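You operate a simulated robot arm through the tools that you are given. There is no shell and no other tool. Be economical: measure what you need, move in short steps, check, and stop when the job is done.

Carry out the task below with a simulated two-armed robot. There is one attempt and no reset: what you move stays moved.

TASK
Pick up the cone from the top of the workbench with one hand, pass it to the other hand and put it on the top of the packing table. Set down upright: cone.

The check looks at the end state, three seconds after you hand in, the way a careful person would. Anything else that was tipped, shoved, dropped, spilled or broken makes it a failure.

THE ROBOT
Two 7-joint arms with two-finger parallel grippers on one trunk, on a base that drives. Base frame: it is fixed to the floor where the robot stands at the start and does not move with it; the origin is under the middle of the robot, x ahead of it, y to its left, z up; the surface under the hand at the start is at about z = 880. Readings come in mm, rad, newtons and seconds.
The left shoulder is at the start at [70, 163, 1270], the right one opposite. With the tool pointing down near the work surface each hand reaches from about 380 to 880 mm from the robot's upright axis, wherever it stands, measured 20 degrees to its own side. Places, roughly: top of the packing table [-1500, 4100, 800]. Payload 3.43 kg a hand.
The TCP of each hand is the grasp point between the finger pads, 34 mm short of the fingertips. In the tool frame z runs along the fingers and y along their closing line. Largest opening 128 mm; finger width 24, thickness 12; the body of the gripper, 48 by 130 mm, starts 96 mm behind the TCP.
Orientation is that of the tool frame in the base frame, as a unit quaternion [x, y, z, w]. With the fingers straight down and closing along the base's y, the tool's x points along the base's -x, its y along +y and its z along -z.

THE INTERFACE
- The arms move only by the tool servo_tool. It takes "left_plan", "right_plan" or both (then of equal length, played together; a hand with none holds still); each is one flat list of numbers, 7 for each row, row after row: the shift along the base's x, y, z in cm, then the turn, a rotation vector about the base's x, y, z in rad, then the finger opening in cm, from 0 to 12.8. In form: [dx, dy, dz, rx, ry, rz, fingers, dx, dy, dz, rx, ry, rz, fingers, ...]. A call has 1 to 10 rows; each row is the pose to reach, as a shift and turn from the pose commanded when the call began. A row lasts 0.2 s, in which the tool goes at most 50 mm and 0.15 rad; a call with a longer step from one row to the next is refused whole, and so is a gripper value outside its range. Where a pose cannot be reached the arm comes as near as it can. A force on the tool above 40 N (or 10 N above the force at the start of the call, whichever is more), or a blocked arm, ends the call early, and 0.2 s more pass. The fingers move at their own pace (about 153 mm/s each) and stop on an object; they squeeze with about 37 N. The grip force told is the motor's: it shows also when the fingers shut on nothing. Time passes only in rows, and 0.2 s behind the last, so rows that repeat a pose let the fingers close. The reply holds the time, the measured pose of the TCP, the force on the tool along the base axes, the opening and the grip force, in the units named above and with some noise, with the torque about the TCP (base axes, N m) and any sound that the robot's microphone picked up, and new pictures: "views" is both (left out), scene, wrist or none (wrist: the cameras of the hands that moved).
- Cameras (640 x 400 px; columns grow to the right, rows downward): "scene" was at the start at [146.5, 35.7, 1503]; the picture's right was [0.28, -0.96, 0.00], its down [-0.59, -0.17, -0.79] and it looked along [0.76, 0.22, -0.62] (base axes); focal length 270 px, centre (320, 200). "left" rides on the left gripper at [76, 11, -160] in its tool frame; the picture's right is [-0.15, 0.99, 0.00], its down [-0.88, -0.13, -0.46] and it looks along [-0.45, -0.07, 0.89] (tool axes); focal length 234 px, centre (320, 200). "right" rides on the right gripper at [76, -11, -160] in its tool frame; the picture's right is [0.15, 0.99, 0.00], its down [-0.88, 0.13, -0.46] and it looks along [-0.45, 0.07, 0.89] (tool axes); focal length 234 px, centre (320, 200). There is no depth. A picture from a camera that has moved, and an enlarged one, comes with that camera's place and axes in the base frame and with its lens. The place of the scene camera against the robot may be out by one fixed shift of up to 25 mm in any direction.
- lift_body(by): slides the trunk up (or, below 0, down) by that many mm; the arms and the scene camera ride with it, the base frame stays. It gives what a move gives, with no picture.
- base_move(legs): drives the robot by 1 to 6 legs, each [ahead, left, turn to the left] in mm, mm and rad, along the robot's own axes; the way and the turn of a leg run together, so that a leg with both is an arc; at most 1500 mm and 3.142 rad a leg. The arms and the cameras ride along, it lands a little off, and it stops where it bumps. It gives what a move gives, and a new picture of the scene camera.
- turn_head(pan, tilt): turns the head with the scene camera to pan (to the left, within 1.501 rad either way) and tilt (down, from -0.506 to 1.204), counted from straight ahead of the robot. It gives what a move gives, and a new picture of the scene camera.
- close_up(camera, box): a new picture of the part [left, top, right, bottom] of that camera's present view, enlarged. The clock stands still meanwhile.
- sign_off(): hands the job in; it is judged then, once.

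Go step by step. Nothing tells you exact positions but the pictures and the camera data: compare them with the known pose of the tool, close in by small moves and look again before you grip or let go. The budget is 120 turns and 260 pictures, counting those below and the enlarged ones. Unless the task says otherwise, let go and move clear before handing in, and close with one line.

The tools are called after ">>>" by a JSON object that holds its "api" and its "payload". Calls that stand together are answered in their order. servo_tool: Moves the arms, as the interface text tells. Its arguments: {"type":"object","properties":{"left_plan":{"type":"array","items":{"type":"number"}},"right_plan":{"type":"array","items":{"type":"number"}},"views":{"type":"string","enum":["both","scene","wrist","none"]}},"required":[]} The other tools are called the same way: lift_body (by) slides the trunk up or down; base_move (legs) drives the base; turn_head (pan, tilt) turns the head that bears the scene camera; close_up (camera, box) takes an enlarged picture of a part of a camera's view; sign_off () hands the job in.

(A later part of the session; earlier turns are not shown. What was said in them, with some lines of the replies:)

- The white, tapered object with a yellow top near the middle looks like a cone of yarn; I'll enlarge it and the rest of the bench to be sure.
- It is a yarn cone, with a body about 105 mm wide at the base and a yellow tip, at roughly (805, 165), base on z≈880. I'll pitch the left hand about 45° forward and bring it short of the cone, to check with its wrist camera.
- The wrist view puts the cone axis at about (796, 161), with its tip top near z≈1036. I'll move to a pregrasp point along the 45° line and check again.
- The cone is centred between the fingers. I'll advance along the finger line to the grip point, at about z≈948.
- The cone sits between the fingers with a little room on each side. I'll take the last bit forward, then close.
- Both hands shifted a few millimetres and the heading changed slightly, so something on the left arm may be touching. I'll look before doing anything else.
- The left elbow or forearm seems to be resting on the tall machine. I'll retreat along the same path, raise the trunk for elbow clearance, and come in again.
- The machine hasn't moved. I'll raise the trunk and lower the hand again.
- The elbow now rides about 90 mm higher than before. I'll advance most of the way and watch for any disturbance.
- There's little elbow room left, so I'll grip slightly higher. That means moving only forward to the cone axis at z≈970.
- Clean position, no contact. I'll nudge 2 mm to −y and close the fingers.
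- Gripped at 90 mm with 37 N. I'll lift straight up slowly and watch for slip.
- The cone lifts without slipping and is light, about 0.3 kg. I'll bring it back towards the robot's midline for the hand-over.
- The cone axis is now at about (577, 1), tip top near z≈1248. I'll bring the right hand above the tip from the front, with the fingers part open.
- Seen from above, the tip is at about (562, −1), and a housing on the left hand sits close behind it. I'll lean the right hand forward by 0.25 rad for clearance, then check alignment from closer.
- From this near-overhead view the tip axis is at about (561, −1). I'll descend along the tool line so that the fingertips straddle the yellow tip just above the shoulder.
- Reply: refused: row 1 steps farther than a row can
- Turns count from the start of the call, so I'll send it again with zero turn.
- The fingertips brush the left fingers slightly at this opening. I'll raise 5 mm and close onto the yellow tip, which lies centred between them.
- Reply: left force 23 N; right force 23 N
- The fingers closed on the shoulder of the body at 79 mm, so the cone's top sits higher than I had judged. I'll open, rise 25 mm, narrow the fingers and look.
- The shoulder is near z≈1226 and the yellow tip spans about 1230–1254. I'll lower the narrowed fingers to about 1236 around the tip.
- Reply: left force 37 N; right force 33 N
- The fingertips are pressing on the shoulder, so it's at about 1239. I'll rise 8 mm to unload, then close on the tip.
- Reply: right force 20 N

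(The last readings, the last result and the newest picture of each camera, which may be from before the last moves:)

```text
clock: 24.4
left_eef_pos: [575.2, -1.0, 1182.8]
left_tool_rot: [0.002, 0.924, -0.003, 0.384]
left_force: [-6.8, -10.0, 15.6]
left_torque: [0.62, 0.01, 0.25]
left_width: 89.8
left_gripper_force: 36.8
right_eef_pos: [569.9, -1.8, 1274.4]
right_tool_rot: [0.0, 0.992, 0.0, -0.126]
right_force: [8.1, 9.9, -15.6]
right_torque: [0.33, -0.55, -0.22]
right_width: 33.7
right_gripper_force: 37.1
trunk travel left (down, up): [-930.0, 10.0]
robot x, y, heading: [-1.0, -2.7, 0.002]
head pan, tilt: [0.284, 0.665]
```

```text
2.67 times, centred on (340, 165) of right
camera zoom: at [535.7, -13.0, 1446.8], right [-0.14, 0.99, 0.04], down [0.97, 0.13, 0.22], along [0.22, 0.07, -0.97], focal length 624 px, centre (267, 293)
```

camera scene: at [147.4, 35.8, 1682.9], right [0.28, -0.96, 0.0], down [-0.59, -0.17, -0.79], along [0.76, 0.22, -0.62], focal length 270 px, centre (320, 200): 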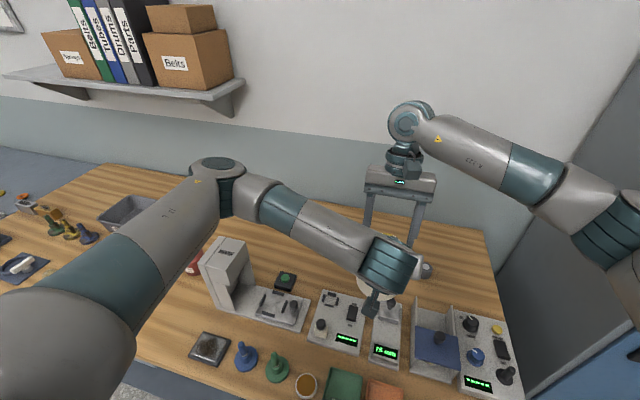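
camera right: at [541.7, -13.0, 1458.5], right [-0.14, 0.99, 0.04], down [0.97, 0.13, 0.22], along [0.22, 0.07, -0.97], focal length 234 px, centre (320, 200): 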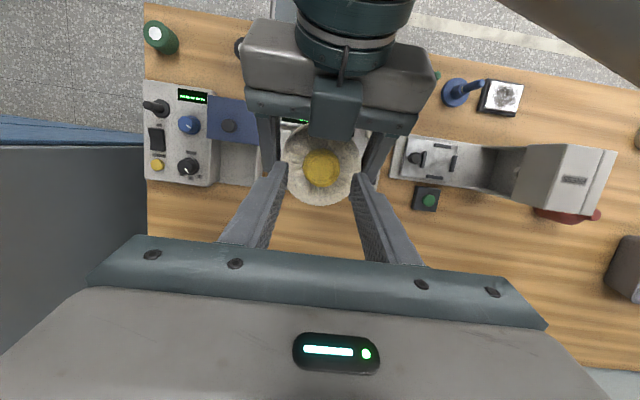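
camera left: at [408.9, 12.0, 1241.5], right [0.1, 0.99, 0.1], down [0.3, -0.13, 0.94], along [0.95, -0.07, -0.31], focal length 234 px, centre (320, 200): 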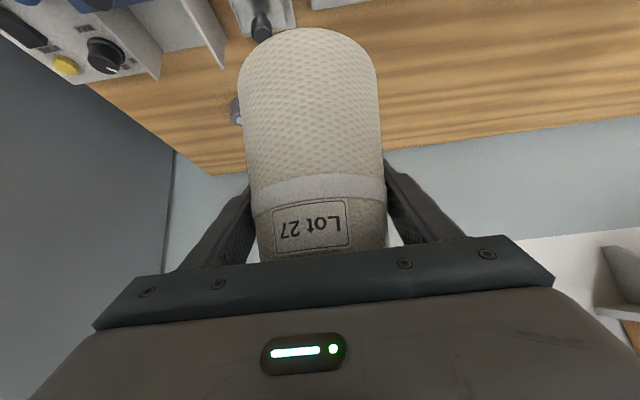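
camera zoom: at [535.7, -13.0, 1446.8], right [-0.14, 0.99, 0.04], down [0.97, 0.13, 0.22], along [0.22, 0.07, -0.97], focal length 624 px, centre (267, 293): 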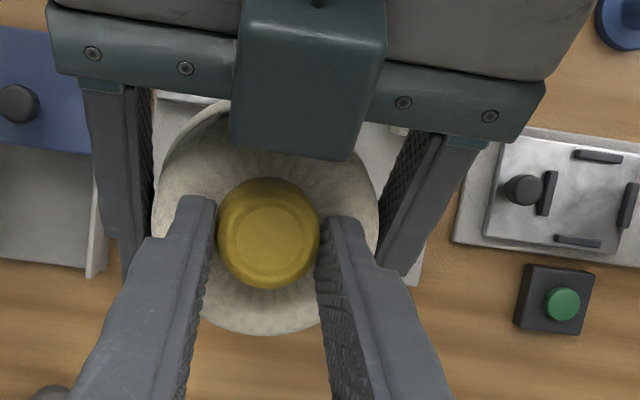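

The right hand now holds the yellow tip at 34 mm. I'll ease the preload, then open the left fingers.

>>> {"api": "servo_tool", "payload": {"right_plan": [0.1, 0.15, -0.25, 0, 0, 0, 1, 0.1, 0.15, -0.25, 0, 0, 0, 1, 0.1, 0.15, -0.25, 0, 0, 0, 1, 0.1, 0.15, -0.25, 0, 0, 0, 1, 0.1, 0.15, -0.25, 0, 0, 0, 1, 0.1, 0.15, -0.25, 0, 0, 0, 1], "left_plan": [0, 0, 0, 0, 0, 0, 4, 0, 0, 0, 0, 0, 0, 4, 0, 0, 0, 0, 0, 0, 9.5, 0, 0, 0, 0, 0, 0, 11, 0, 0, 0, 0, 0, 0, 12.8, 0, 0, 0, 0, 0, 0, 12.8], "views": "both"}}

```text
clock: 25.8
left_eef_pos: [575.4, -0.9, 1181.7]
left_tool_rot: [0.0, 0.924, 0.0, 0.382]
left_force: [-0.1, 0.4, -0.6]
left_torque: [-0.01, 0.01, -0.01]
left_width: 127.6
left_gripper_force: 0.0
right_eef_pos: [571.9, -0.2, 1272.8]
right_tool_rot: [0.0, 0.992, -0.001, -0.125]
right_force: [-0.2, -1.3, 0.4]
right_torque: [0.0, -0.06, 0.02]
right_width: 33.8
right_gripper_force: 37.4
trunk travel left (down, up): [-930.0, 10.0]
robot x, y, heading: [-4.0, 0.2, -0.001]
head pan, tilt: [0.284, 0.665]
camera scene: at [147.0, 35.6, 1683.0], right [0.28, -0.96, 0.0], down [-0.59, -0.17, -0.79], along [0.76, 0.22, -0.62], focal length 270 px, centre (320, 200)
camera right: at [536.6, -11.6, 1445.8], right [-0.14, 0.99, 0.04], down [0.97, 0.13, 0.22], along [0.22, 0.07, -0.97], focal length 234 px, centre (320, 200)
camera left: at [408.9, 11.5, 1241.6], right [0.1, 0.99, 0.1], down [0.3, -0.13, 0.94], along [0.95, -0.07, -0.31], focal length 234 px, centre (320, 200)
```

scene: 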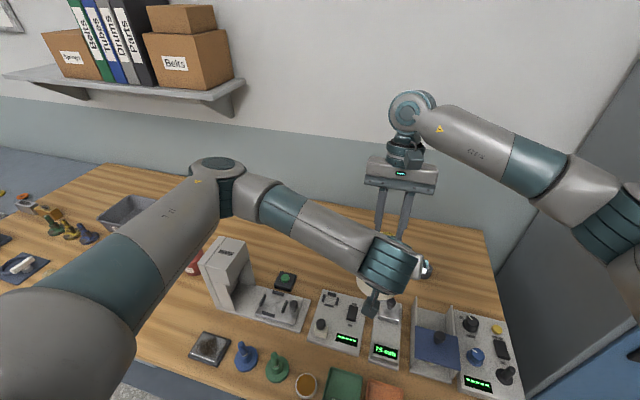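
right: 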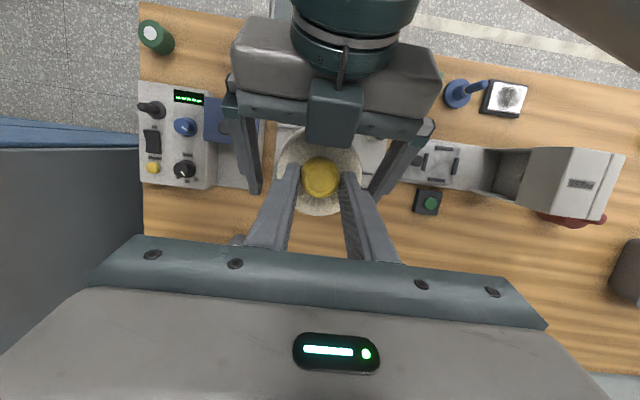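
left: 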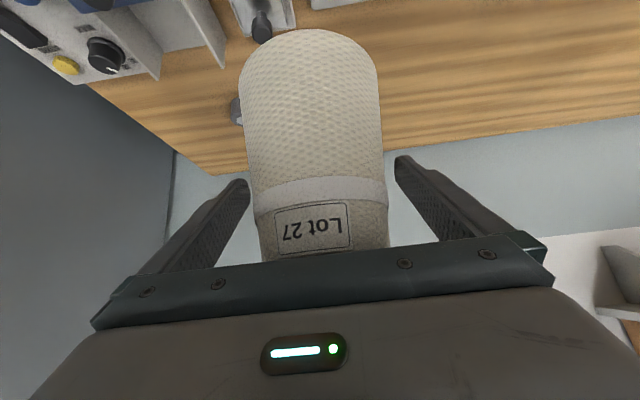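

The left fingers are clear of the cone. I'll raise the right hand by 1.5 cm to confirm it carries the cone.

>>> {"api": "servo_tool", "payload": {"right_plan": [0, 0, 0.5, 0, 0, 0, 1, 0, 0, 1, 0, 0, 0, 1, 0, 0, 1.5, 0, 0, 0, 1, 0, 0, 1.5, 0, 0, 0, 1], "views": "wrist"}}

>>> {"api": "close_up", "payload": {"camera": "left", "box": [160, 0, 480, 200]}}

```text
clock: 26.8
left_eef_pos: [574.9, -0.7, 1182.5]
left_tool_rot: [0.0, 0.924, -0.001, 0.382]
left_force: [0.5, -0.2, 0.3]
left_torque: [0.01, 0.01, -0.04]
left_width: 128.0
left_gripper_force: 0.1
right_eef_pos: [571.7, 0.9, 1287.9]
right_tool_rot: [0.0, 0.992, 0.0, -0.124]
right_force: [0.0, 0.5, -3.5]
right_torque: [0.02, -0.02, 0.02]
right_width: 33.9
right_gripper_force: 36.4
trunk travel left (down, up): [-930.0, 10.0]
robot x, y, heading: [0.5, 2.1, -0.001]
head pan, tilt: [0.284, 0.665]
camera right: at [536.7, -11.1, 1461.2], right [-0.14, 0.99, 0.04], down [0.97, 0.13, 0.22], along [0.22, 0.07, -0.97], focal length 234 px, centre (320, 200)
```

right: 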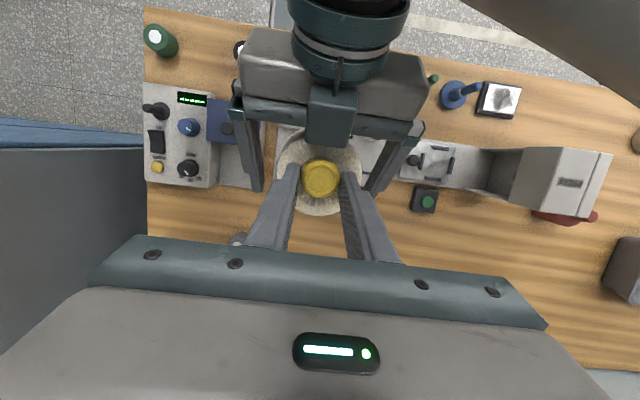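

```text
2.00 times, centred on (320, 100) of left
camera zoom: at [409.0, 11.5, 1241.6], right [0.1, 0.99, 0.1], down [0.3, -0.13, 0.94], along [0.95, -0.07, -0.31], focal length 468 px, centre (320, 400)
```

zoom: 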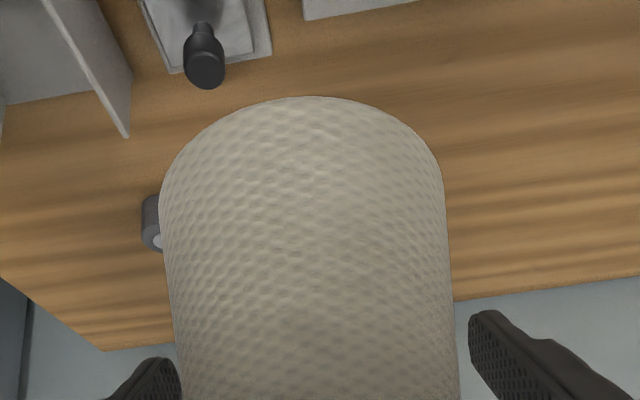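

The right hand carries the cone with 3.5 N. I'll back the left hand out horizontally and then off to the left.

>>> {"api": "servo_tool", "payload": {"left_plan": [-4, 0, -0.5, 0, 0, 0, 12.8, -8, 0, -1, 0, 0, 0, 12.8, -12.5, 0, -1.5, 0, 0, 0, 12.8, -13.5, 4, -1, 0, 0, 0, 12.8, -13.5, 8.5, 0, 0, 0, 0, 12.8, -13.5, 13, 1, 0, 0, 0, 12.8, -13.5, 17.5, 2, 0, 0, 0, 12.8, -13.5, 22, 3, 0, 0, 0, 12.8, -13.5, 27, 3, 0, 0, 0, 12.8, -13.5, 27, 3, 0, 0, 0, 12.8], "views": "scene"}}

```text
clock: 29.0
left_eef_pos: [532.5, 283.9, 1191.4]
left_tool_rot: [0.002, 0.925, 0.0, 0.381]
left_force: [-0.2, 0.0, 0.2]
left_torque: [0.01, 0.01, 0.0]
left_width: 128.1
left_gripper_force: 0.2
left hand out of reach, approached as far as the arm can: row 4, 5, 6, 7, 8, 9, 10
right_eef_pos: [572.1, -0.6, 1288.7]
right_tool_rot: [0.0, 0.992, 0.001, -0.125]
right_force: [-0.2, -0.6, -3.2]
right_torque: [0.02, -0.01, -0.01]
right_width: 33.4
right_gripper_force: 37.3
trunk travel left (down, up): [-930.0, 10.0]
robot x, y, heading: [-2.3, 3.3, -0.0]
head pan, tilt: [0.284, 0.665]
camera scene: at [147.4, 34.1, 1682.9], right [0.28, -0.96, 0.0], down [-0.59, -0.17, -0.79], along [0.76, 0.22, -0.62], focal length 270 px, centre (320, 200)
```

scene: 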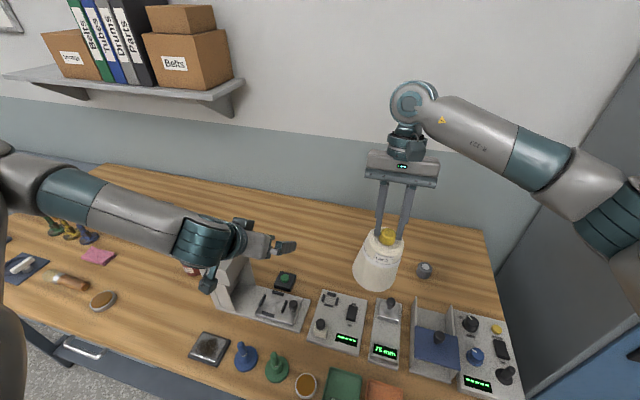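

The hand-over worked and the cone hangs from the right hand. I'll tuck the left hand up and back to pointing down, clear of the machine, and check the cone's uprightness.

>>> {"api": "servo_tool", "payload": {"left_plan": [0, 0, 4, 0, 0, 0, 12.8, 0, 0, 8, 0, 0.13, 0, 12.8, 0, 0, 12, 0, 0.26, 0, 12.8, 0, 0, 15, 0, 0.39, 0, 12.8, 0, 0, 16, 0, 0.52, 0, 12.8, 0, 0, 17, 0, 0.65, 0, 12.8, 0, 0, 18, 0, 0.78, 0, 12.8, 0, 0, 18, 0, 0.78, 0, 12.8], "views": "scene"}}

>>> {"api": "close_up", "payload": {"camera": "scene", "box": [320, 200, 448, 300]}}

```text
clock: 30.8
left_eef_pos: [529.8, 284.7, 1371.3]
left_tool_rot: [0.0, 1.0, -0.001, 0.0]
left_force: [-0.1, -0.2, 0.6]
left_torque: [-0.02, 0.02, 0.01]
left_width: 127.9
left_gripper_force: 0.1
left hand out of reach, approached as far as the arm can: row 1
right_eef_pos: [570.3, 1.9, 1289.7]
right_tool_rot: [0.0, 0.992, 0.0, -0.125]
right_force: [-1.1, 0.0, -3.7]
right_torque: [-0.03, -0.04, 0.0]
right_width: 33.2
right_gripper_force: 37.2
trunk travel left (down, up): [-930.0, 10.0]
robot x, y, heading: [2.0, -2.1, -0.002]
head pan, tilt: [0.284, 0.665]
camera scene: at [146.3, 36.0, 1683.0], right [0.28, -0.96, 0.0], down [-0.59, -0.17, -0.79], along [0.76, 0.22, -0.62], focal length 270 px, centre (320, 200)
```

scene: 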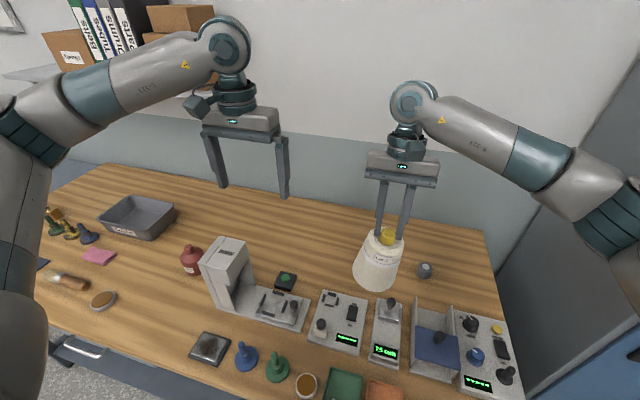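

```text
4.00 times, centred on (384, 250) of scene
camera zoom: at [146.3, 36.0, 1683.0], right [0.28, -0.96, 0.0], down [-0.59, -0.17, -0.79], along [0.76, 0.22, -0.62], focal length 1081 px, centre (64, 0)
```

zoom: 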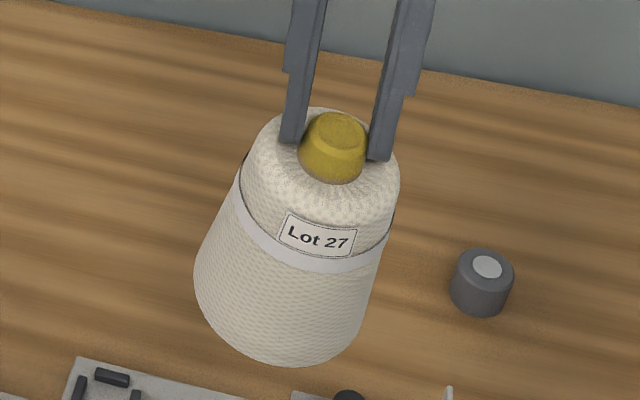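

The cone hangs from the tip with a small lean of a few degrees, which I'll correct before setting it down. Next I'll look left for the packing table and obstacles.

>>> {"api": "turn_head", "payload": {"pan": 1.5, "tilt": 0.35}}

>>> {"api": "turn_head", "payload": {"pan": -1.5, "tilt": 0.35}}

```text
clock: 32.2
left_eef_pos: [531.0, 284.5, 1371.0]
left_tool_rot: [0.0, 1.0, -0.001, 0.002]
left_force: [-0.7, 0.4, -0.1]
left_torque: [0.02, 0.01, 0.02]
left_width: 127.9
left_gripper_force: 0.1
right_eef_pos: [571.1, -0.7, 1288.6]
right_tool_rot: [0.0, 0.992, 0.0, -0.125]
right_force: [0.7, 0.2, -3.0]
right_torque: [-0.02, 0.0, 0.01]
right_width: 33.1
right_gripper_force: 36.7
trunk travel left (down, up): [-930.0, 10.0]
robot x, y, heading: [2.5, 2.3, -0.002]
head pan, tilt: [1.499, 0.351]
camera scene: at [70.8, 104.5, 1711.4], right [1.0, -0.07, 0.0], down [-0.03, -0.34, -0.94], along [0.07, 0.94, -0.34], focal length 270 px, centre (320, 200)
```

scene: 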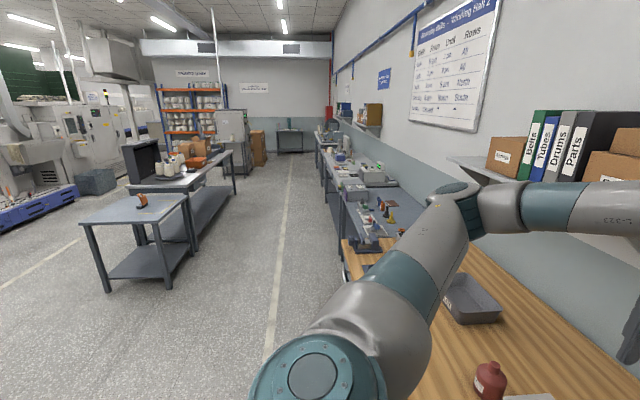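

```text
clock: 34.8
left_eef_pos: [530.6, 283.4, 1371.5]
left_tool_rot: [0.0, 1.0, -0.001, 0.002]
left_force: [0.2, -0.5, -0.3]
left_torque: [0.01, 0.0, -0.02]
left_width: 128.0
left_gripper_force: 0.2
right_eef_pos: [571.8, 0.9, 1287.9]
right_tool_rot: [0.0, 0.992, 0.0, -0.125]
right_force: [0.4, 0.4, -2.6]
right_torque: [-0.03, -0.03, 0.0]
right_width: 33.0
right_gripper_force: 37.2
trunk travel left (down, up): [-930.0, 10.0]
robot x, y, heading: [1.9, 0.6, 0.001]
head pan, tilt: [-1.499, 0.351]
camera scene: at [70.9, -81.3, 1711.4], right [-1.0, -0.07, 0.0], down [-0.03, 0.34, -0.94], along [0.07, -0.94, -0.34], focal length 270 px, centre (320, 200)
```

scene: 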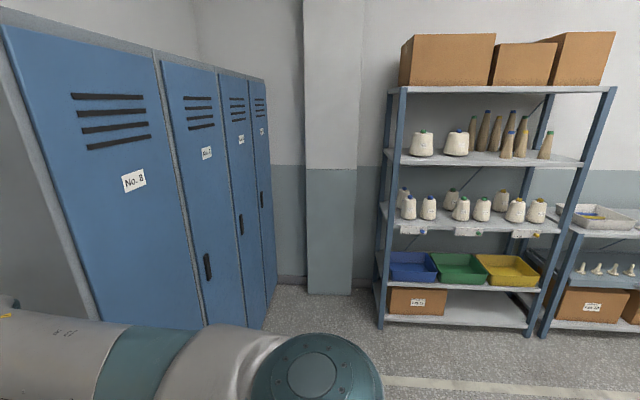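

>>> {"api": "turn_head", "payload": {"pan": 1.5, "tilt": 0.35}}

>>> {"api": "close_up", "payload": {"camera": "scene", "box": [60, 110, 300, 310]}}

>>> {"api": "close_up", "payload": {"camera": "scene", "box": [110, 130, 250, 220]}}

```text
clock: 37.4
left_eef_pos: [531.6, 284.3, 1370.4]
left_tool_rot: [0.0, 1.0, -0.001, 0.001]
left_force: [0.5, -0.3, -0.3]
left_torque: [-0.04, -0.03, 0.01]
left_width: 127.8
left_gripper_force: 0.0
right_eef_pos: [571.2, 0.0, 1289.5]
right_tool_rot: [0.0, 0.992, 0.0, -0.125]
right_force: [0.4, -0.2, -3.4]
right_torque: [-0.04, 0.01, 0.01]
right_width: 33.0
right_gripper_force: 37.3
trunk travel left (down, up): [-930.0, 10.0]
robot x, y, heading: [1.4, -1.7, -0.003]
head pan, tilt: [1.499, 0.351]
camera scene: at [70.9, 104.4, 1711.4], right [1.0, -0.07, 0.0], down [-0.03, -0.34, -0.94], along [0.07, 0.94, -0.34], focal length 270 px, centre (320, 200)
```

scene: 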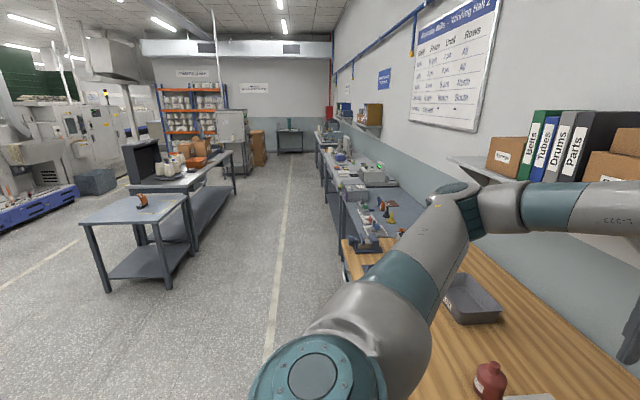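

```text
2.00 times, centred on (180, 210) of scene
camera zoom: at [70.9, 104.4, 1711.4], right [1.0, -0.07, 0.0], down [-0.03, -0.34, -0.94], along [0.07, 0.94, -0.34], focal length 541 px, centre (600, 180)
```

zoom: 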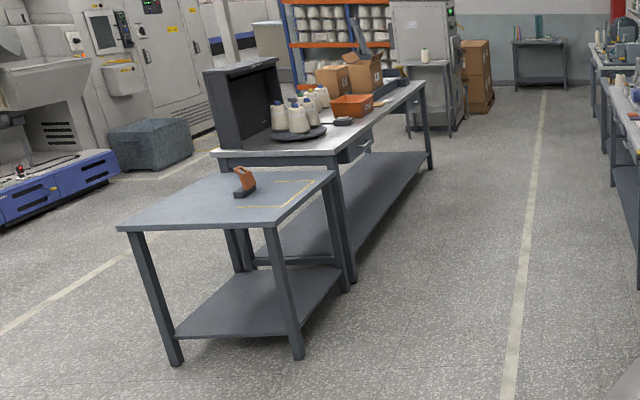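

```text
4.44 times, centred on (180, 175) of scene
camera zoom: at [70.9, 104.4, 1711.4], right [1.0, -0.07, 0.0], down [-0.03, -0.34, -0.94], along [0.07, 0.94, -0.34], focal length 1201 px, centre (942, 311)
```

zoom: 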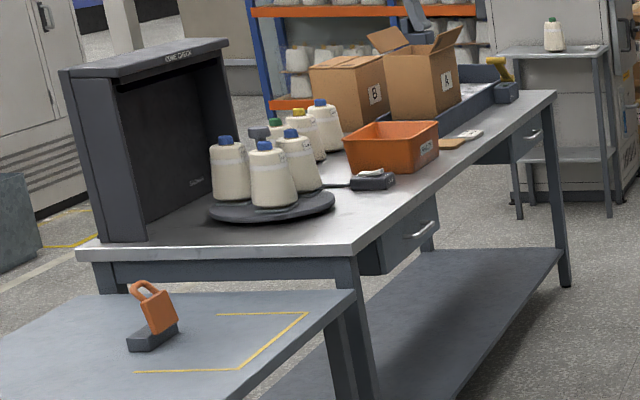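

The long table with the hood and cones, about x −1950…−1240 and y 3200…5600, is the packing table, and its near-right corner looks free. I'll back away from the bench first, then turn left.

>>> {"api": "base_move", "payload": {"legs": [[-420, 0, 0]]}}

>>> {"api": "turn_head", "payload": {"pan": 0, "tilt": 0.5}}

```text
clock: 40.0
left_eef_pos: [112.7, 284.9, 1369.7]
left_tool_rot: [-0.001, 1.0, -0.001, 0.0]
left_force: [0.6, -0.2, -0.2]
left_torque: [-0.01, 0.01, 0.0]
left_width: 128.0
left_gripper_force: 0.0
right_eef_pos: [153.1, 0.8, 1288.3]
right_tool_rot: [-0.001, 0.992, 0.0, -0.125]
right_force: [0.6, 0.7, -2.7]
right_torque: [0.0, -0.01, 0.01]
right_width: 33.1
right_gripper_force: 37.0
trunk travel left (down, up): [-930.0, 10.0]
robot x, y, heading: [-418.0, -2.6, 0.004]
head pan, tilt: [1.499, 0.351]
camera scene: at [-346.6, 104.2, 1711.2], right [1.0, -0.07, 0.0], down [-0.03, -0.34, -0.94], along [0.07, 0.94, -0.34], focal length 270 px, centre (320, 200)
```

scene: 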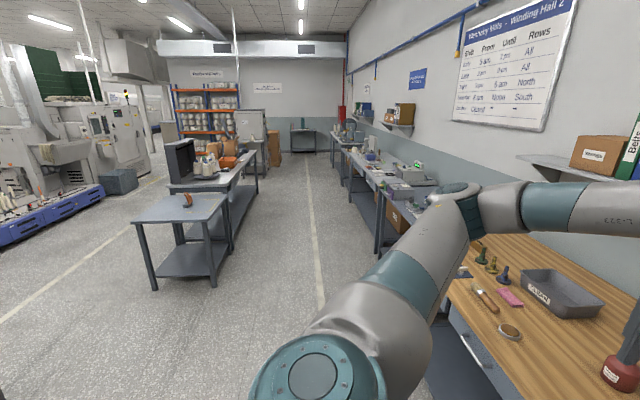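

```text
clock: 41.6
left_eef_pos: [110.4, 285.2, 1370.5]
left_tool_rot: [-0.001, 1.0, 0.0, 0.002]
left_force: [0.2, 0.3, -0.5]
left_torque: [0.01, -0.03, 0.02]
left_width: 128.2
left_gripper_force: 0.0
right_eef_pos: [151.5, 1.3, 1288.0]
right_tool_rot: [-0.001, 0.992, 0.0, -0.124]
right_force: [0.3, 0.3, -3.8]
right_torque: [0.0, 0.0, -0.02]
right_width: 32.9
right_gripper_force: 37.4
trunk travel left (down, up): [-930.0, 10.0]
robot x, y, heading: [-420.7, 3.4, 0.004]
head pan, tilt: [0.0, 0.499]
camera scene: at [-264.8, 11.5, 1697.7], right [0.0, -1.0, 0.0], down [-0.48, 0.0, -0.88], along [0.88, 0.0, -0.48], focal length 270 px, centre (320, 200)
```

scene: 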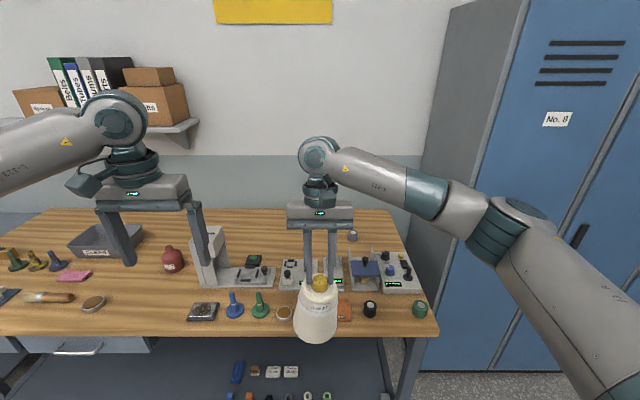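

The bench is undisturbed. I'll enlarge the cone from this straight-on view to measure its sideways lean.

>>> {"api": "close_up", "payload": {"camera": "scene", "box": [268, 260, 368, 350]}}

```text
4.44 times, centred on (318, 305) of scene
camera zoom: at [-264.8, 11.5, 1697.7], right [0.0, -1.0, 0.0], down [-0.48, 0.0, -0.88], along [0.88, 0.0, -0.48], focal length 1201 px, centre (329, -267)
```

zoom: 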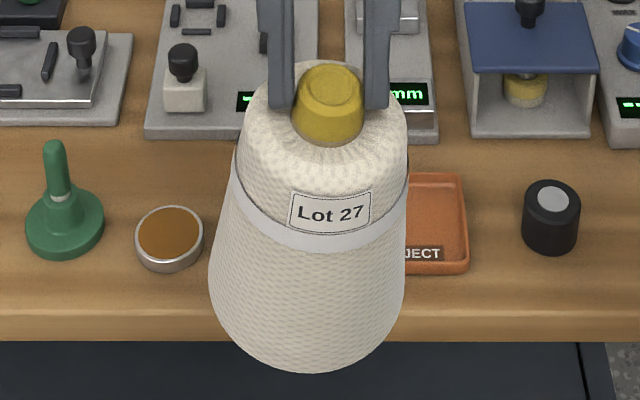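

The cone leans about 5° with its base towards the robot's left. I'll roll the right hand by −0.085 rad to correct it, then check.

>>> {"api": "servo_tool", "payload": {"right_plan": [0, 0, 0, -0.04, 0, 0, 1, 0, 0, 0, -0.085, 0, 0, 1, 0, 0, 0, -0.085, 0, 0, 1], "views": "none"}}

>>> {"api": "close_up", "payload": {"camera": "scene", "box": [268, 260, 368, 350]}}

```text
clock: 42.4
left_eef_pos: [111.5, 284.5, 1370.6]
left_tool_rot: [0.0, 1.0, -0.001, 0.001]
left_force: [0.1, 0.1, 0.6]
left_torque: [0.02, 0.0, 0.03]
left_width: 127.6
left_gripper_force: 0.1
right_eef_pos: [151.3, 1.3, 1288.3]
right_tool_rot: [0.004, 0.991, -0.042, -0.125]
right_force: [0.5, 0.1, -3.4]
right_torque: [0.0, 0.01, 0.01]
right_width: 33.2
right_gripper_force: 37.0
trunk travel left (down, up): [-930.0, 10.0]
robot x, y, heading: [-420.1, 1.1, 0.002]
head pan, tilt: [0.0, 0.499]
```

```text
4.44 times, centred on (318, 305) of scene
camera zoom: at [-264.4, 11.0, 1697.6], right [0.0, -1.0, 0.0], down [-0.48, 0.0, -0.88], along [0.88, 0.0, -0.48], focal length 1201 px, centre (329, -267)
```

zoom: 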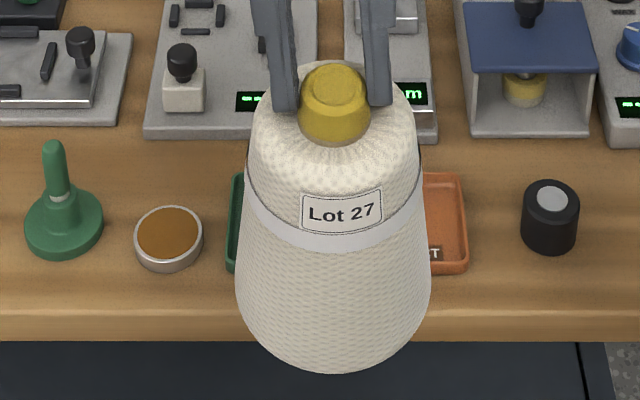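

The cone is upright now. I'll turn left 90°.

>>> {"api": "base_move", "payload": {"legs": [[0, 0, 1.571]]}}

```text
clock: 46.6
left_eef_pos: [-703.5, 529.8, 1370.4]
left_tool_rot: [0.708, -0.707, 0.0, -0.003]
left_force: [0.7, 0.2, -0.3]
left_torque: [0.02, 0.01, 0.01]
left_width: 128.0
left_gripper_force: 0.0
right_eef_pos: [-421.2, 570.7, 1288.5]
right_tool_rot: [-0.698, 0.704, -0.118, -0.059]
right_force: [0.5, -0.5, -2.5]
right_torque: [-0.01, 0.02, 0.0]
right_width: 33.1
right_gripper_force: 37.3
trunk travel left (down, up): [-930.0, 10.0]
robot x, y, heading: [-417.7, -3.1, 1.573]
head pan, tilt: [0.0, 0.499]
camera scene: at [-406.4, 153.2, 1697.6], right [1.0, 0.0, 0.0], down [0.0, -0.48, -0.88], along [0.0, 0.88, -0.48], focal length 270 px, centre (320, 200)
```

scene: 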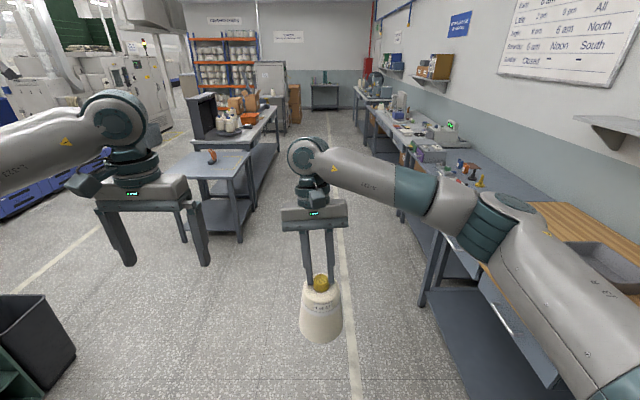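

The aisle ahead is clear. I'll drive up it, shifting slightly left to keep the right elbow away from the benches.

>>> {"api": "base_move", "payload": {"legs": [[1300, 120, 0], [1200, 0, 0]]}}

```text
clock: 58.9
left_eef_pos: [-825.4, 3045.0, 1371.6]
left_tool_rot: [-0.705, 0.709, 0.0, 0.002]
left_force: [0.2, 0.0, 0.3]
left_torque: [-0.01, 0.01, 0.0]
left_width: 128.1
left_gripper_force: 0.0
right_eef_pos: [-541.6, 3084.5, 1289.0]
right_tool_rot: [-0.696, 0.706, -0.117, -0.059]
right_force: [0.8, -0.9, -3.5]
right_torque: [0.04, 0.04, -0.05]
right_width: 32.9
right_gripper_force: 36.9
trunk travel left (down, up): [-930.0, 10.0]
robot x, y, heading: [-546.0, 2515.0, 1.562]
head pan, tilt: [0.0, 0.499]
camera scene: at [-530.2, 2665.8, 1697.8], right [1.0, -0.01, 0.0], down [0.0, -0.48, -0.88], along [0.01, 0.88, -0.48], focal length 270 px, centre (320, 200)
```

scene: 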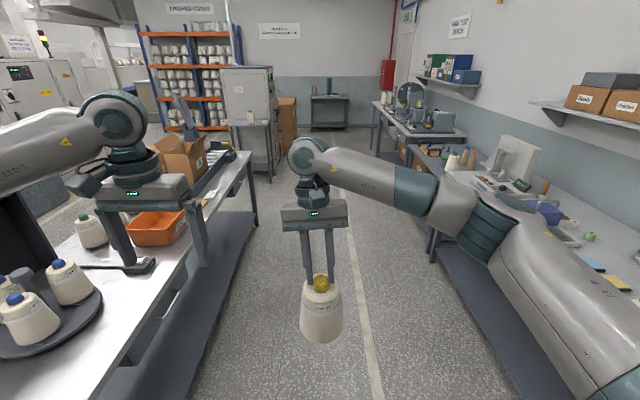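

I'm alongside the packing table. I'll look left and down at its near corner to choose the spot.

>>> {"api": "turn_head", "payload": {"pan": 0.9, "tilt": 0.6}}

```text
clock: 60.1
left_eef_pos: [-825.3, 3046.2, 1371.4]
left_tool_rot: [-0.704, 0.71, 0.0, 0.002]
left_force: [0.8, -0.1, 0.7]
left_torque: [-0.03, 0.01, 0.01]
left_width: 128.2
left_gripper_force: 0.1
right_eef_pos: [-541.5, 3083.7, 1288.1]
right_tool_rot: [-0.695, 0.707, -0.118, -0.059]
right_force: [-0.1, 1.0, -3.7]
right_torque: [0.02, 0.02, 0.01]
right_width: 32.7
right_gripper_force: 36.7
trunk travel left (down, up): [-930.0, 10.0]
robot x, y, heading: [-542.6, 2512.5, 1.567]
head pan, tilt: [0.901, 0.6]
camera scene: at [-599.7, 2630.9, 1688.6], right [0.63, 0.78, 0.0], down [0.44, -0.35, -0.82], along [-0.64, 0.52, -0.57], focal length 270 px, centre (320, 200)
```

scene: 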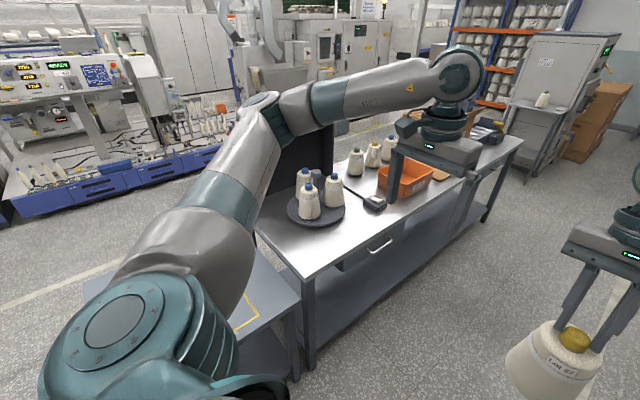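

The packing table spans about x −1780…−1220 and y 3030…5320. I'll set the cone near its free corner at about (−1340, 3150), so I'll drive up level with it and turn to face the table.

>>> {"api": "base_move", "payload": {"legs": [[640, 95, 0], [0, 0, 1.571]]}}

>>> {"api": "turn_head", "payload": {"pan": 0, "tilt": 0.6}}

```text
clock: 67.5
left_eef_pos: [-1168.8, 2871.9, 1371.0]
left_tool_rot: [1.0, -0.006, -0.002, -0.001]
left_force: [-0.2, -0.1, -0.6]
left_torque: [0.0, 0.02, -0.02]
left_width: 128.5
left_gripper_force: 0.0
right_eef_pos: [-1205.2, 3156.2, 1287.7]
right_tool_rot: [0.991, -0.011, 0.125, -0.041]
right_force: [0.4, -1.2, -3.4]
right_torque: [-0.02, 0.0, 0.01]
right_width: 32.8
right_gripper_force: 37.0
trunk travel left (down, up): [-930.0, 10.0]
robot x, y, heading: [-636.0, 3147.8, 3.136]
head pan, tilt: [0.901, 0.6]
camera scene: at [-727.9, 3093.2, 1688.6], right [-0.78, 0.63, 0.0], down [0.36, 0.44, -0.82], along [-0.52, -0.64, -0.57], focal length 270 px, centre (320, 200)
```

scene: 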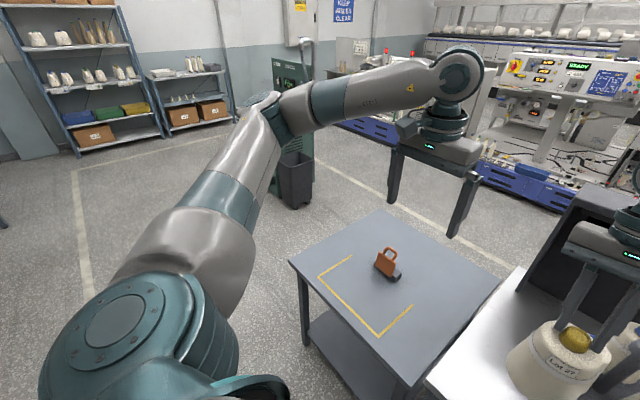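

```text
clock: 68.7
left_eef_pos: [-1167.7, 2872.8, 1370.7]
left_tool_rot: [1.0, -0.007, -0.002, -0.001]
left_force: [1.0, 0.5, 0.2]
left_torque: [0.0, 0.02, 0.02]
left_width: 128.2
left_gripper_force: 0.1
right_eef_pos: [-1205.9, 3157.0, 1287.3]
right_tool_rot: [0.991, -0.011, 0.125, -0.04]
right_force: [0.2, -0.8, -3.6]
right_torque: [-0.01, -0.01, -0.02]
right_width: 32.8
right_gripper_force: 36.8
trunk travel left (down, up): [-930.0, 10.0]
robot x, y, heading: [-632.9, 3145.4, 3.133]
head pan, tilt: [0.0, 0.6]
camera scene: at [-760.5, 3162.4, 1688.6], right [0.01, 1.0, 0.0], down [0.57, -0.01, -0.82], along [-0.82, 0.01, -0.57], focal length 270 px, centre (320, 200)
```

scene: 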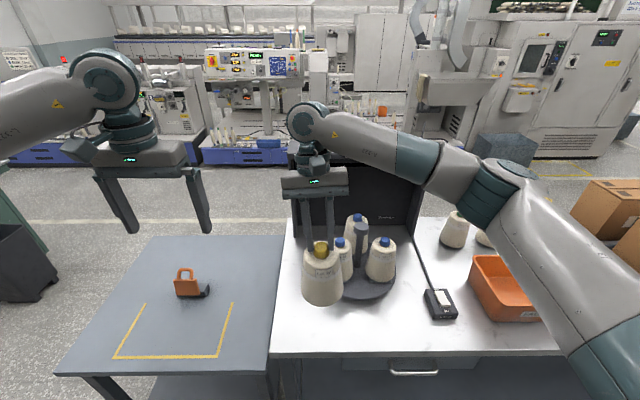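

Facing the table now. I'll aim the cone axis at about (−1300, 3115), roughly 60 mm clear of both edges and 100 mm clear of the turntable, and move across at height first.

>>> {"api": "servo_tool", "payload": {"right_plan": [-3.4, -1.4, 0, 0, 0, 0, 1, -6.8, -2.8, 0, 0, 0, 0, 1, -10.4, -4.2, 0, 0, 0, 0, 1, -10.4, -4.2, -3, 0, 0, 0, 1, -10.4, -4.2, -7, 0, 0, 0, 1, -10.4, -4.2, -11, 0, 0, 0, 1, -10.4, -4.2, -15, 0, 0, 0, 1, -10.4, -4.2, -15, 0, 0, 0, 1], "views": "both"}}

```text
clock: 70.5
left_eef_pos: [-1168.4, 2872.3, 1370.4]
left_tool_rot: [1.0, -0.006, -0.002, 0.0]
left_force: [-0.5, 0.0, 0.5]
left_torque: [0.01, 0.01, -0.03]
left_width: 127.9
left_gripper_force: 0.1
right_eef_pos: [-1309.5, 3113.5, 1138.3]
right_tool_rot: [0.991, -0.011, 0.125, -0.041]
right_force: [0.5, 0.4, -2.6]
right_torque: [-0.03, 0.01, 0.02]
right_width: 32.7
right_gripper_force: 37.1
trunk travel left (down, up): [-930.0, 10.0]
robot x, y, heading: [-634.0, 3148.3, 3.13]
head pan, tilt: [0.0, 0.6]
camera scene: at [-760.5, 3163.0, 1688.6], right [0.01, 1.0, 0.0], down [0.57, -0.01, -0.82], along [-0.82, 0.01, -0.57], focal length 270 px, centre (320, 200)
camera right: at [-1275.3, 3109.0, 1311.7], right [0.13, -0.99, -0.05], down [-0.97, -0.14, 0.21], along [-0.22, 0.02, -0.98], focal length 234 px, centre (320, 200)
```

scene: 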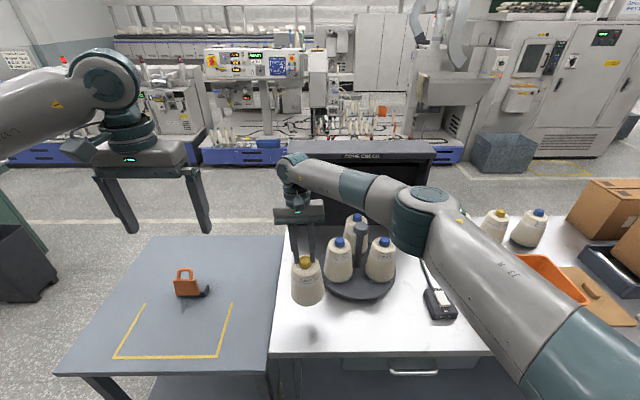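
right: 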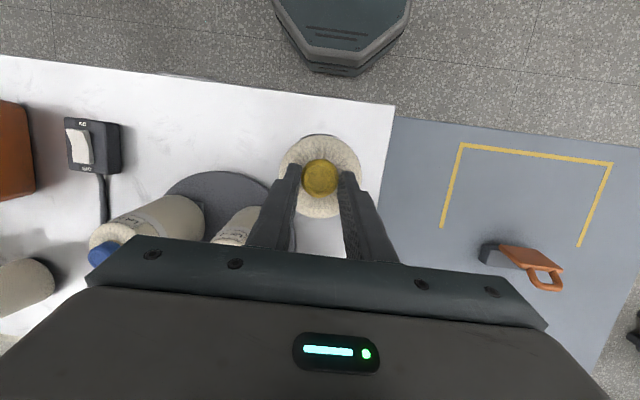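

The spot below is clear, with the table corner about 115–130 mm away each side. I'll lower to just above the surface.

>>> {"api": "servo_tool", "payload": {"right_plan": [0, 0, -3.5, 0, 0, 0, 1, 0, 0, -7, 0, 0, 0, 1, 0, 0, -10.5, 0, 0, 0, 1, 0, 0, -13, 0, 0, 0, 1, 0, 0, -13, 0, 0, 0, 1], "views": "both"}}

>>> {"api": "close_up", "payload": {"camera": "scene", "box": [240, 220, 400, 360]}}

```text
clock: 71.4
left_eef_pos: [-1165.8, 2871.9, 1371.1]
left_tool_rot: [1.0, -0.007, -0.002, -0.001]
left_force: [-0.6, -0.2, 0.4]
left_torque: [0.02, 0.01, 0.02]
left_width: 127.8
left_gripper_force: 0.1
right_eef_pos: [-1311.3, 3112.8, 1038.7]
right_tool_rot: [0.992, -0.012, 0.123, -0.04]
right_force: [3.3, 0.8, 5.1]
right_torque: [0.12, -1.04, 0.07]
right_width: 33.3
right_gripper_force: 36.9
trunk travel left (down, up): [-930.0, 10.0]
robot x, y, heading: [-631.9, 3151.5, 3.127]
head pan, tilt: [0.0, 0.6]
stopped in row 4 (right hand): the force on the tool passed its limit at 51 N (the readings are from after the stop); the commanded pose is now the measured one
camera scene: at [-757.7, 3161.9, 1688.8], right [0.01, 1.0, 0.0], down [0.56, -0.01, -0.83], along [-0.83, 0.01, -0.56], focal length 270 px, centre (320, 200)
camera right: at [-1276.7, 3108.1, 1211.3], right [0.13, -0.99, -0.05], down [-0.97, -0.14, 0.22], along [-0.22, 0.02, -0.97], focal length 234 px, centre (320, 200)
```

scene: 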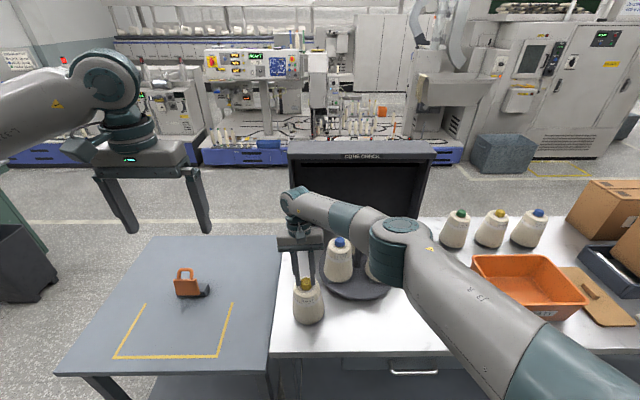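
right: 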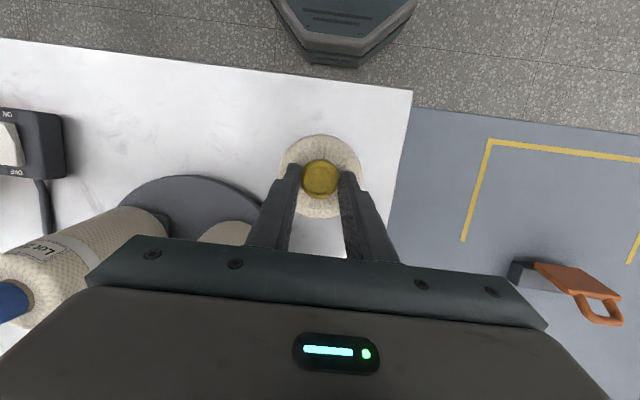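

```text
2.86 times, centred on (320, 290) of scene
camera zoom: at [-757.7, 3161.9, 1688.8], right [0.01, 1.0, 0.0], down [0.56, -0.01, -0.83], along [-0.83, 0.01, -0.56], focal length 772 px, centre (320, -57)
```

zoom: 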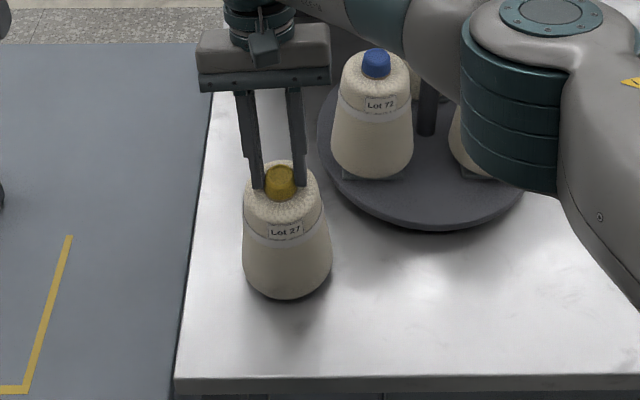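

The descent stopped on contact at TCP z≈1038, which would put the table top near 854. I'll check whether it is the cone on the table or something else touching.

>>> {"api": "close_up", "payload": {"camera": "right", "box": [240, 100, 440, 230]}}

>>> {"api": "close_up", "payload": {"camera": "scene", "box": [310, 200, 450, 310]}}

>>> {"api": "close_up", "payload": {"camera": "left", "box": [0, 0, 640, 400]}}

```text
3.08 times, centred on (340, 165) of right
camera zoom: at [-1276.7, 3108.1, 1211.3], right [0.13, -0.99, -0.05], down [-0.97, -0.14, 0.22], along [-0.22, 0.02, -0.97], focal length 720 px, centre (258, 308)
```

zoom: 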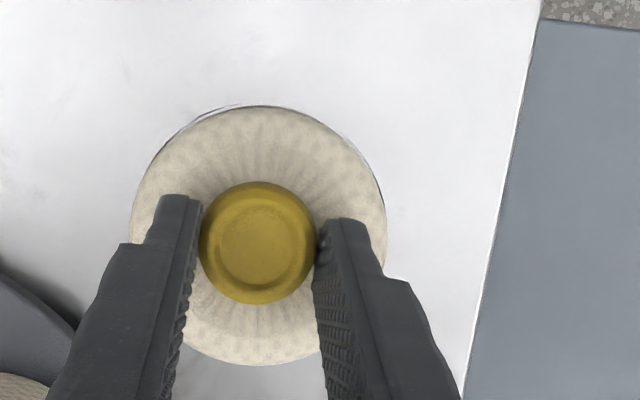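

```text
3.64 times, centred on (380, 255) of scene
camera zoom: at [-757.7, 3161.9, 1688.8], right [0.01, 1.0, 0.0], down [0.56, -0.01, -0.83], along [-0.83, 0.01, -0.56], focal length 983 px, centre (102, 0)
```

zoom: 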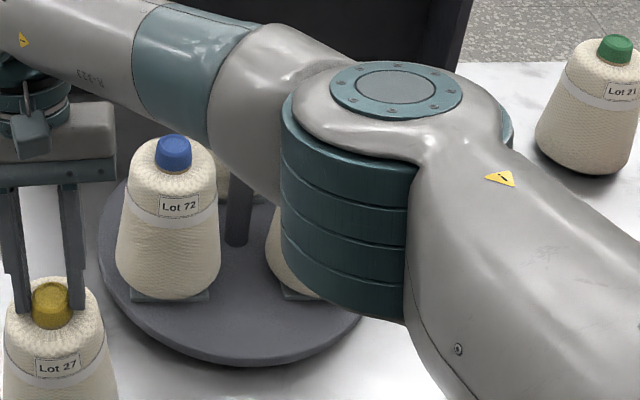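

```text
1.00 times, centred on (320, 200) of left (not enlarged: the box is as wide or as high as the picture)
camera zoom: at [-1090.4, 2859.3, 1530.4], right [-0.16, -0.99, 0.0], down [-0.88, 0.14, 0.46], along [-0.45, 0.07, -0.89], focal length 234 px, centre (320, 200)
```

zoom: 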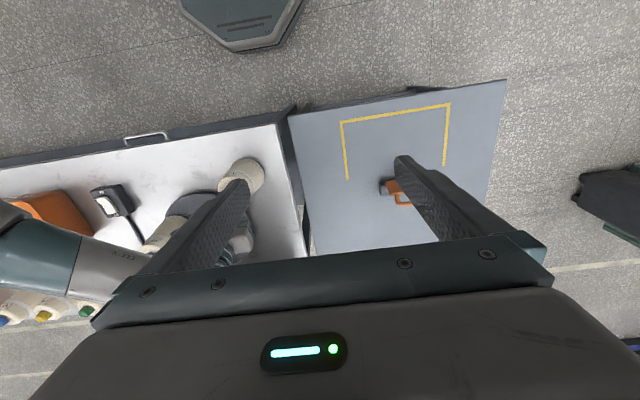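

The wrist view shows the cone's base on the silver surface with a tight contact shadow, and the tool force reads a table reaction. I'll release by opening the fingers a little.

>>> {"api": "servo_tool", "payload": {"right_plan": [0, 0, 0, 0, 0, 0, 3.5, 0, 0, 0, 0, 0, 0, 4.2, 0, 0, 0, 0, 0, 0, 5, 0, 0, 0, 0, 0, 0, 6, 0, 0, 0, 0, 0, 0, 6], "views": "both"}}

>>> {"api": "close_up", "payload": {"camera": "scene", "box": [240, 220, 400, 360]}}

```text
clock: 72.6
left_eef_pos: [-1168.3, 2871.7, 1369.9]
left_tool_rot: [1.0, -0.006, -0.002, -0.001]
left_force: [-0.2, -0.4, -0.2]
left_torque: [-0.02, 0.01, -0.06]
left_width: 127.9
left_gripper_force: 0.1
right_eef_pos: [-1310.8, 3112.6, 1037.1]
right_tool_rot: [0.992, -0.012, 0.122, -0.04]
right_force: [0.4, -0.6, 0.0]
right_torque: [0.0, -0.02, 0.04]
right_width: 59.9
right_gripper_force: 0.0
trunk travel left (down, up): [-930.0, 10.0]
robot x, y, heading: [-634.7, 3150.0, 3.13]
head pan, tilt: [0.0, 0.6]
camera scene: at [-759.7, 3162.3, 1688.7], right [0.01, 1.0, 0.0], down [0.56, -0.01, -0.83], along [-0.83, 0.01, -0.56], focal length 270 px, centre (320, 200)
camera right: at [-1278.3, 3108.5, 1210.1], right [0.13, -0.99, -0.05], down [-0.97, -0.14, 0.22], along [-0.22, 0.02, -0.97], focal length 234 px, centre (320, 200)
```

scene: 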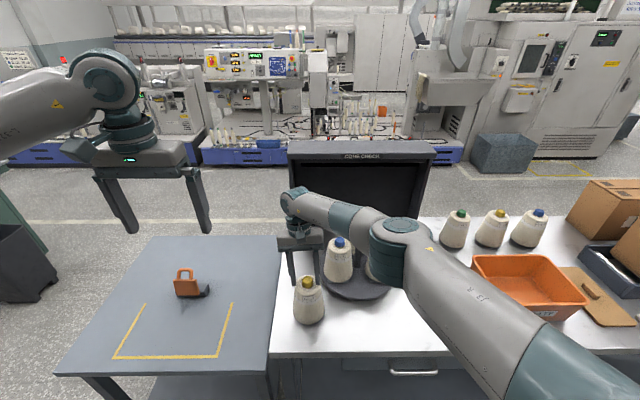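
right: 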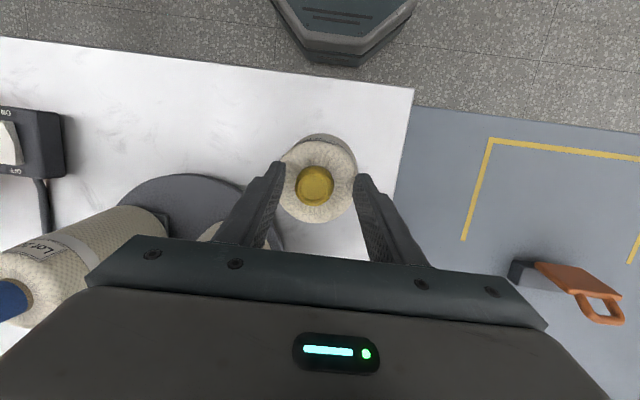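

```text
2.86 times, centred on (320, 290) of scene
camera zoom: at [-759.7, 3162.3, 1688.7], right [0.01, 1.0, 0.0], down [0.56, -0.01, -0.83], along [-0.83, 0.01, -0.56], focal length 772 px, centre (320, -57)
```

zoom: 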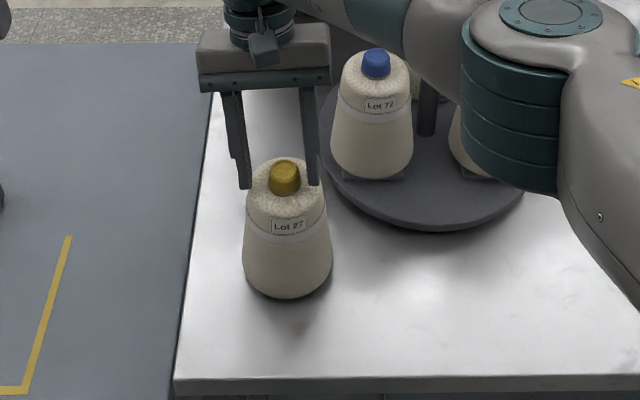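

The cone has settled upright on the table and the fingers are free. I'll raise the hand straight back along its axis.

>>> {"api": "servo_tool", "payload": {"right_plan": [-0.4, 0, 1.5, 0, 0, 0, 6, -0.9, 0, 3.5, 0, 0, 0, 6, -1.7, 0, 7, 0, 0, 0, 6, -1.7, 0, 11, 0, 0, 0, 6, -1.7, 0, 15, 0, 0, 0, 6, -1.7, 0, 19, 0, 0, 0, 6, -1.7, 0, 23, 0, 0, 0, 6], "views": "both"}}

>>> {"api": "close_up", "payload": {"camera": "scene", "box": [240, 200, 440, 360]}}

```text
clock: 74.2
left_eef_pos: [-1168.3, 2870.5, 1370.6]
left_tool_rot: [1.0, -0.007, -0.001, 0.0]
left_force: [-0.1, 0.4, 0.0]
left_torque: [0.0, -0.01, 0.02]
left_width: 128.2
left_gripper_force: 0.2
right_eef_pos: [-1329.4, 3112.4, 1269.2]
right_tool_rot: [0.992, -0.012, 0.121, -0.041]
right_force: [-0.6, 0.4, 0.1]
right_torque: [0.0, -0.01, -0.03]
right_width: 60.1
right_gripper_force: 0.1
trunk travel left (down, up): [-930.0, 10.0]
robot x, y, heading: [-635.8, 3150.5, 3.127]
head pan, tilt: [0.0, 0.6]
camera scene: at [-759.2, 3162.3, 1688.6], right [0.01, 1.0, 0.0], down [0.56, -0.01, -0.83], along [-0.83, 0.01, -0.56], focal length 270 px, centre (320, 200)
camera right: at [-1295.0, 3108.1, 1441.3], right [0.13, -0.99, -0.05], down [-0.97, -0.14, 0.22], along [-0.22, 0.02, -0.97], focal length 234 px, centre (320, 200)
```

scene: 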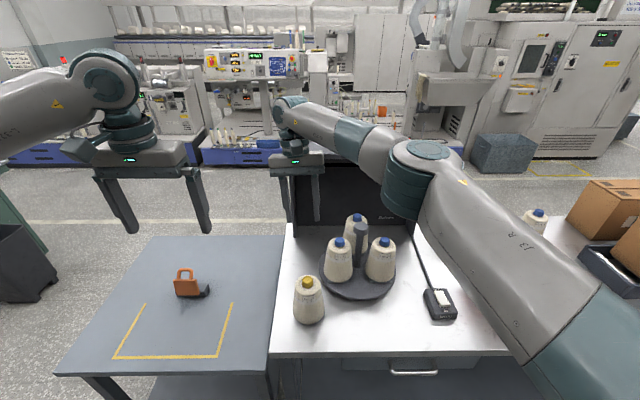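
right: 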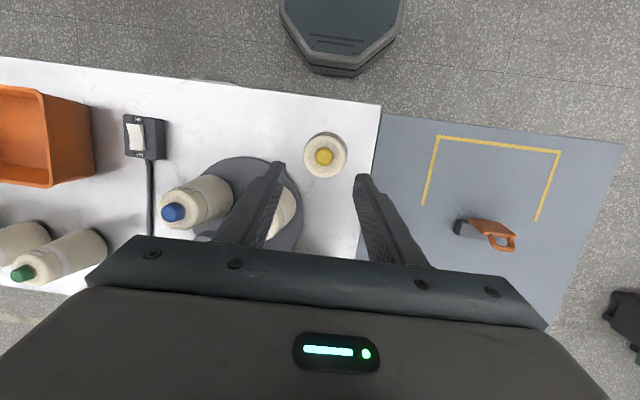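

```text
2.50 times, centred on (340, 280) of scene
camera zoom: at [-759.2, 3162.3, 1688.6], right [0.01, 1.0, 0.0], down [0.56, -0.01, -0.83], along [-0.83, 0.01, -0.56], focal length 676 px, centre (270, 0)
```

zoom: 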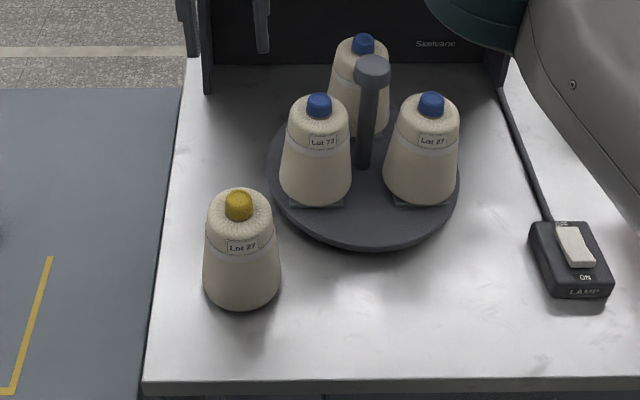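

The cone stands upright on the packing table, nothing else has been disturbed, and both hands are clear, so I'm handing in.

>>> {"api": "sign_off", "payload": {}}

```text
The job is handed in.
```

The cone was picked up with the left hand, passed to the right, and set upright on the packing table, and the job is handed in.
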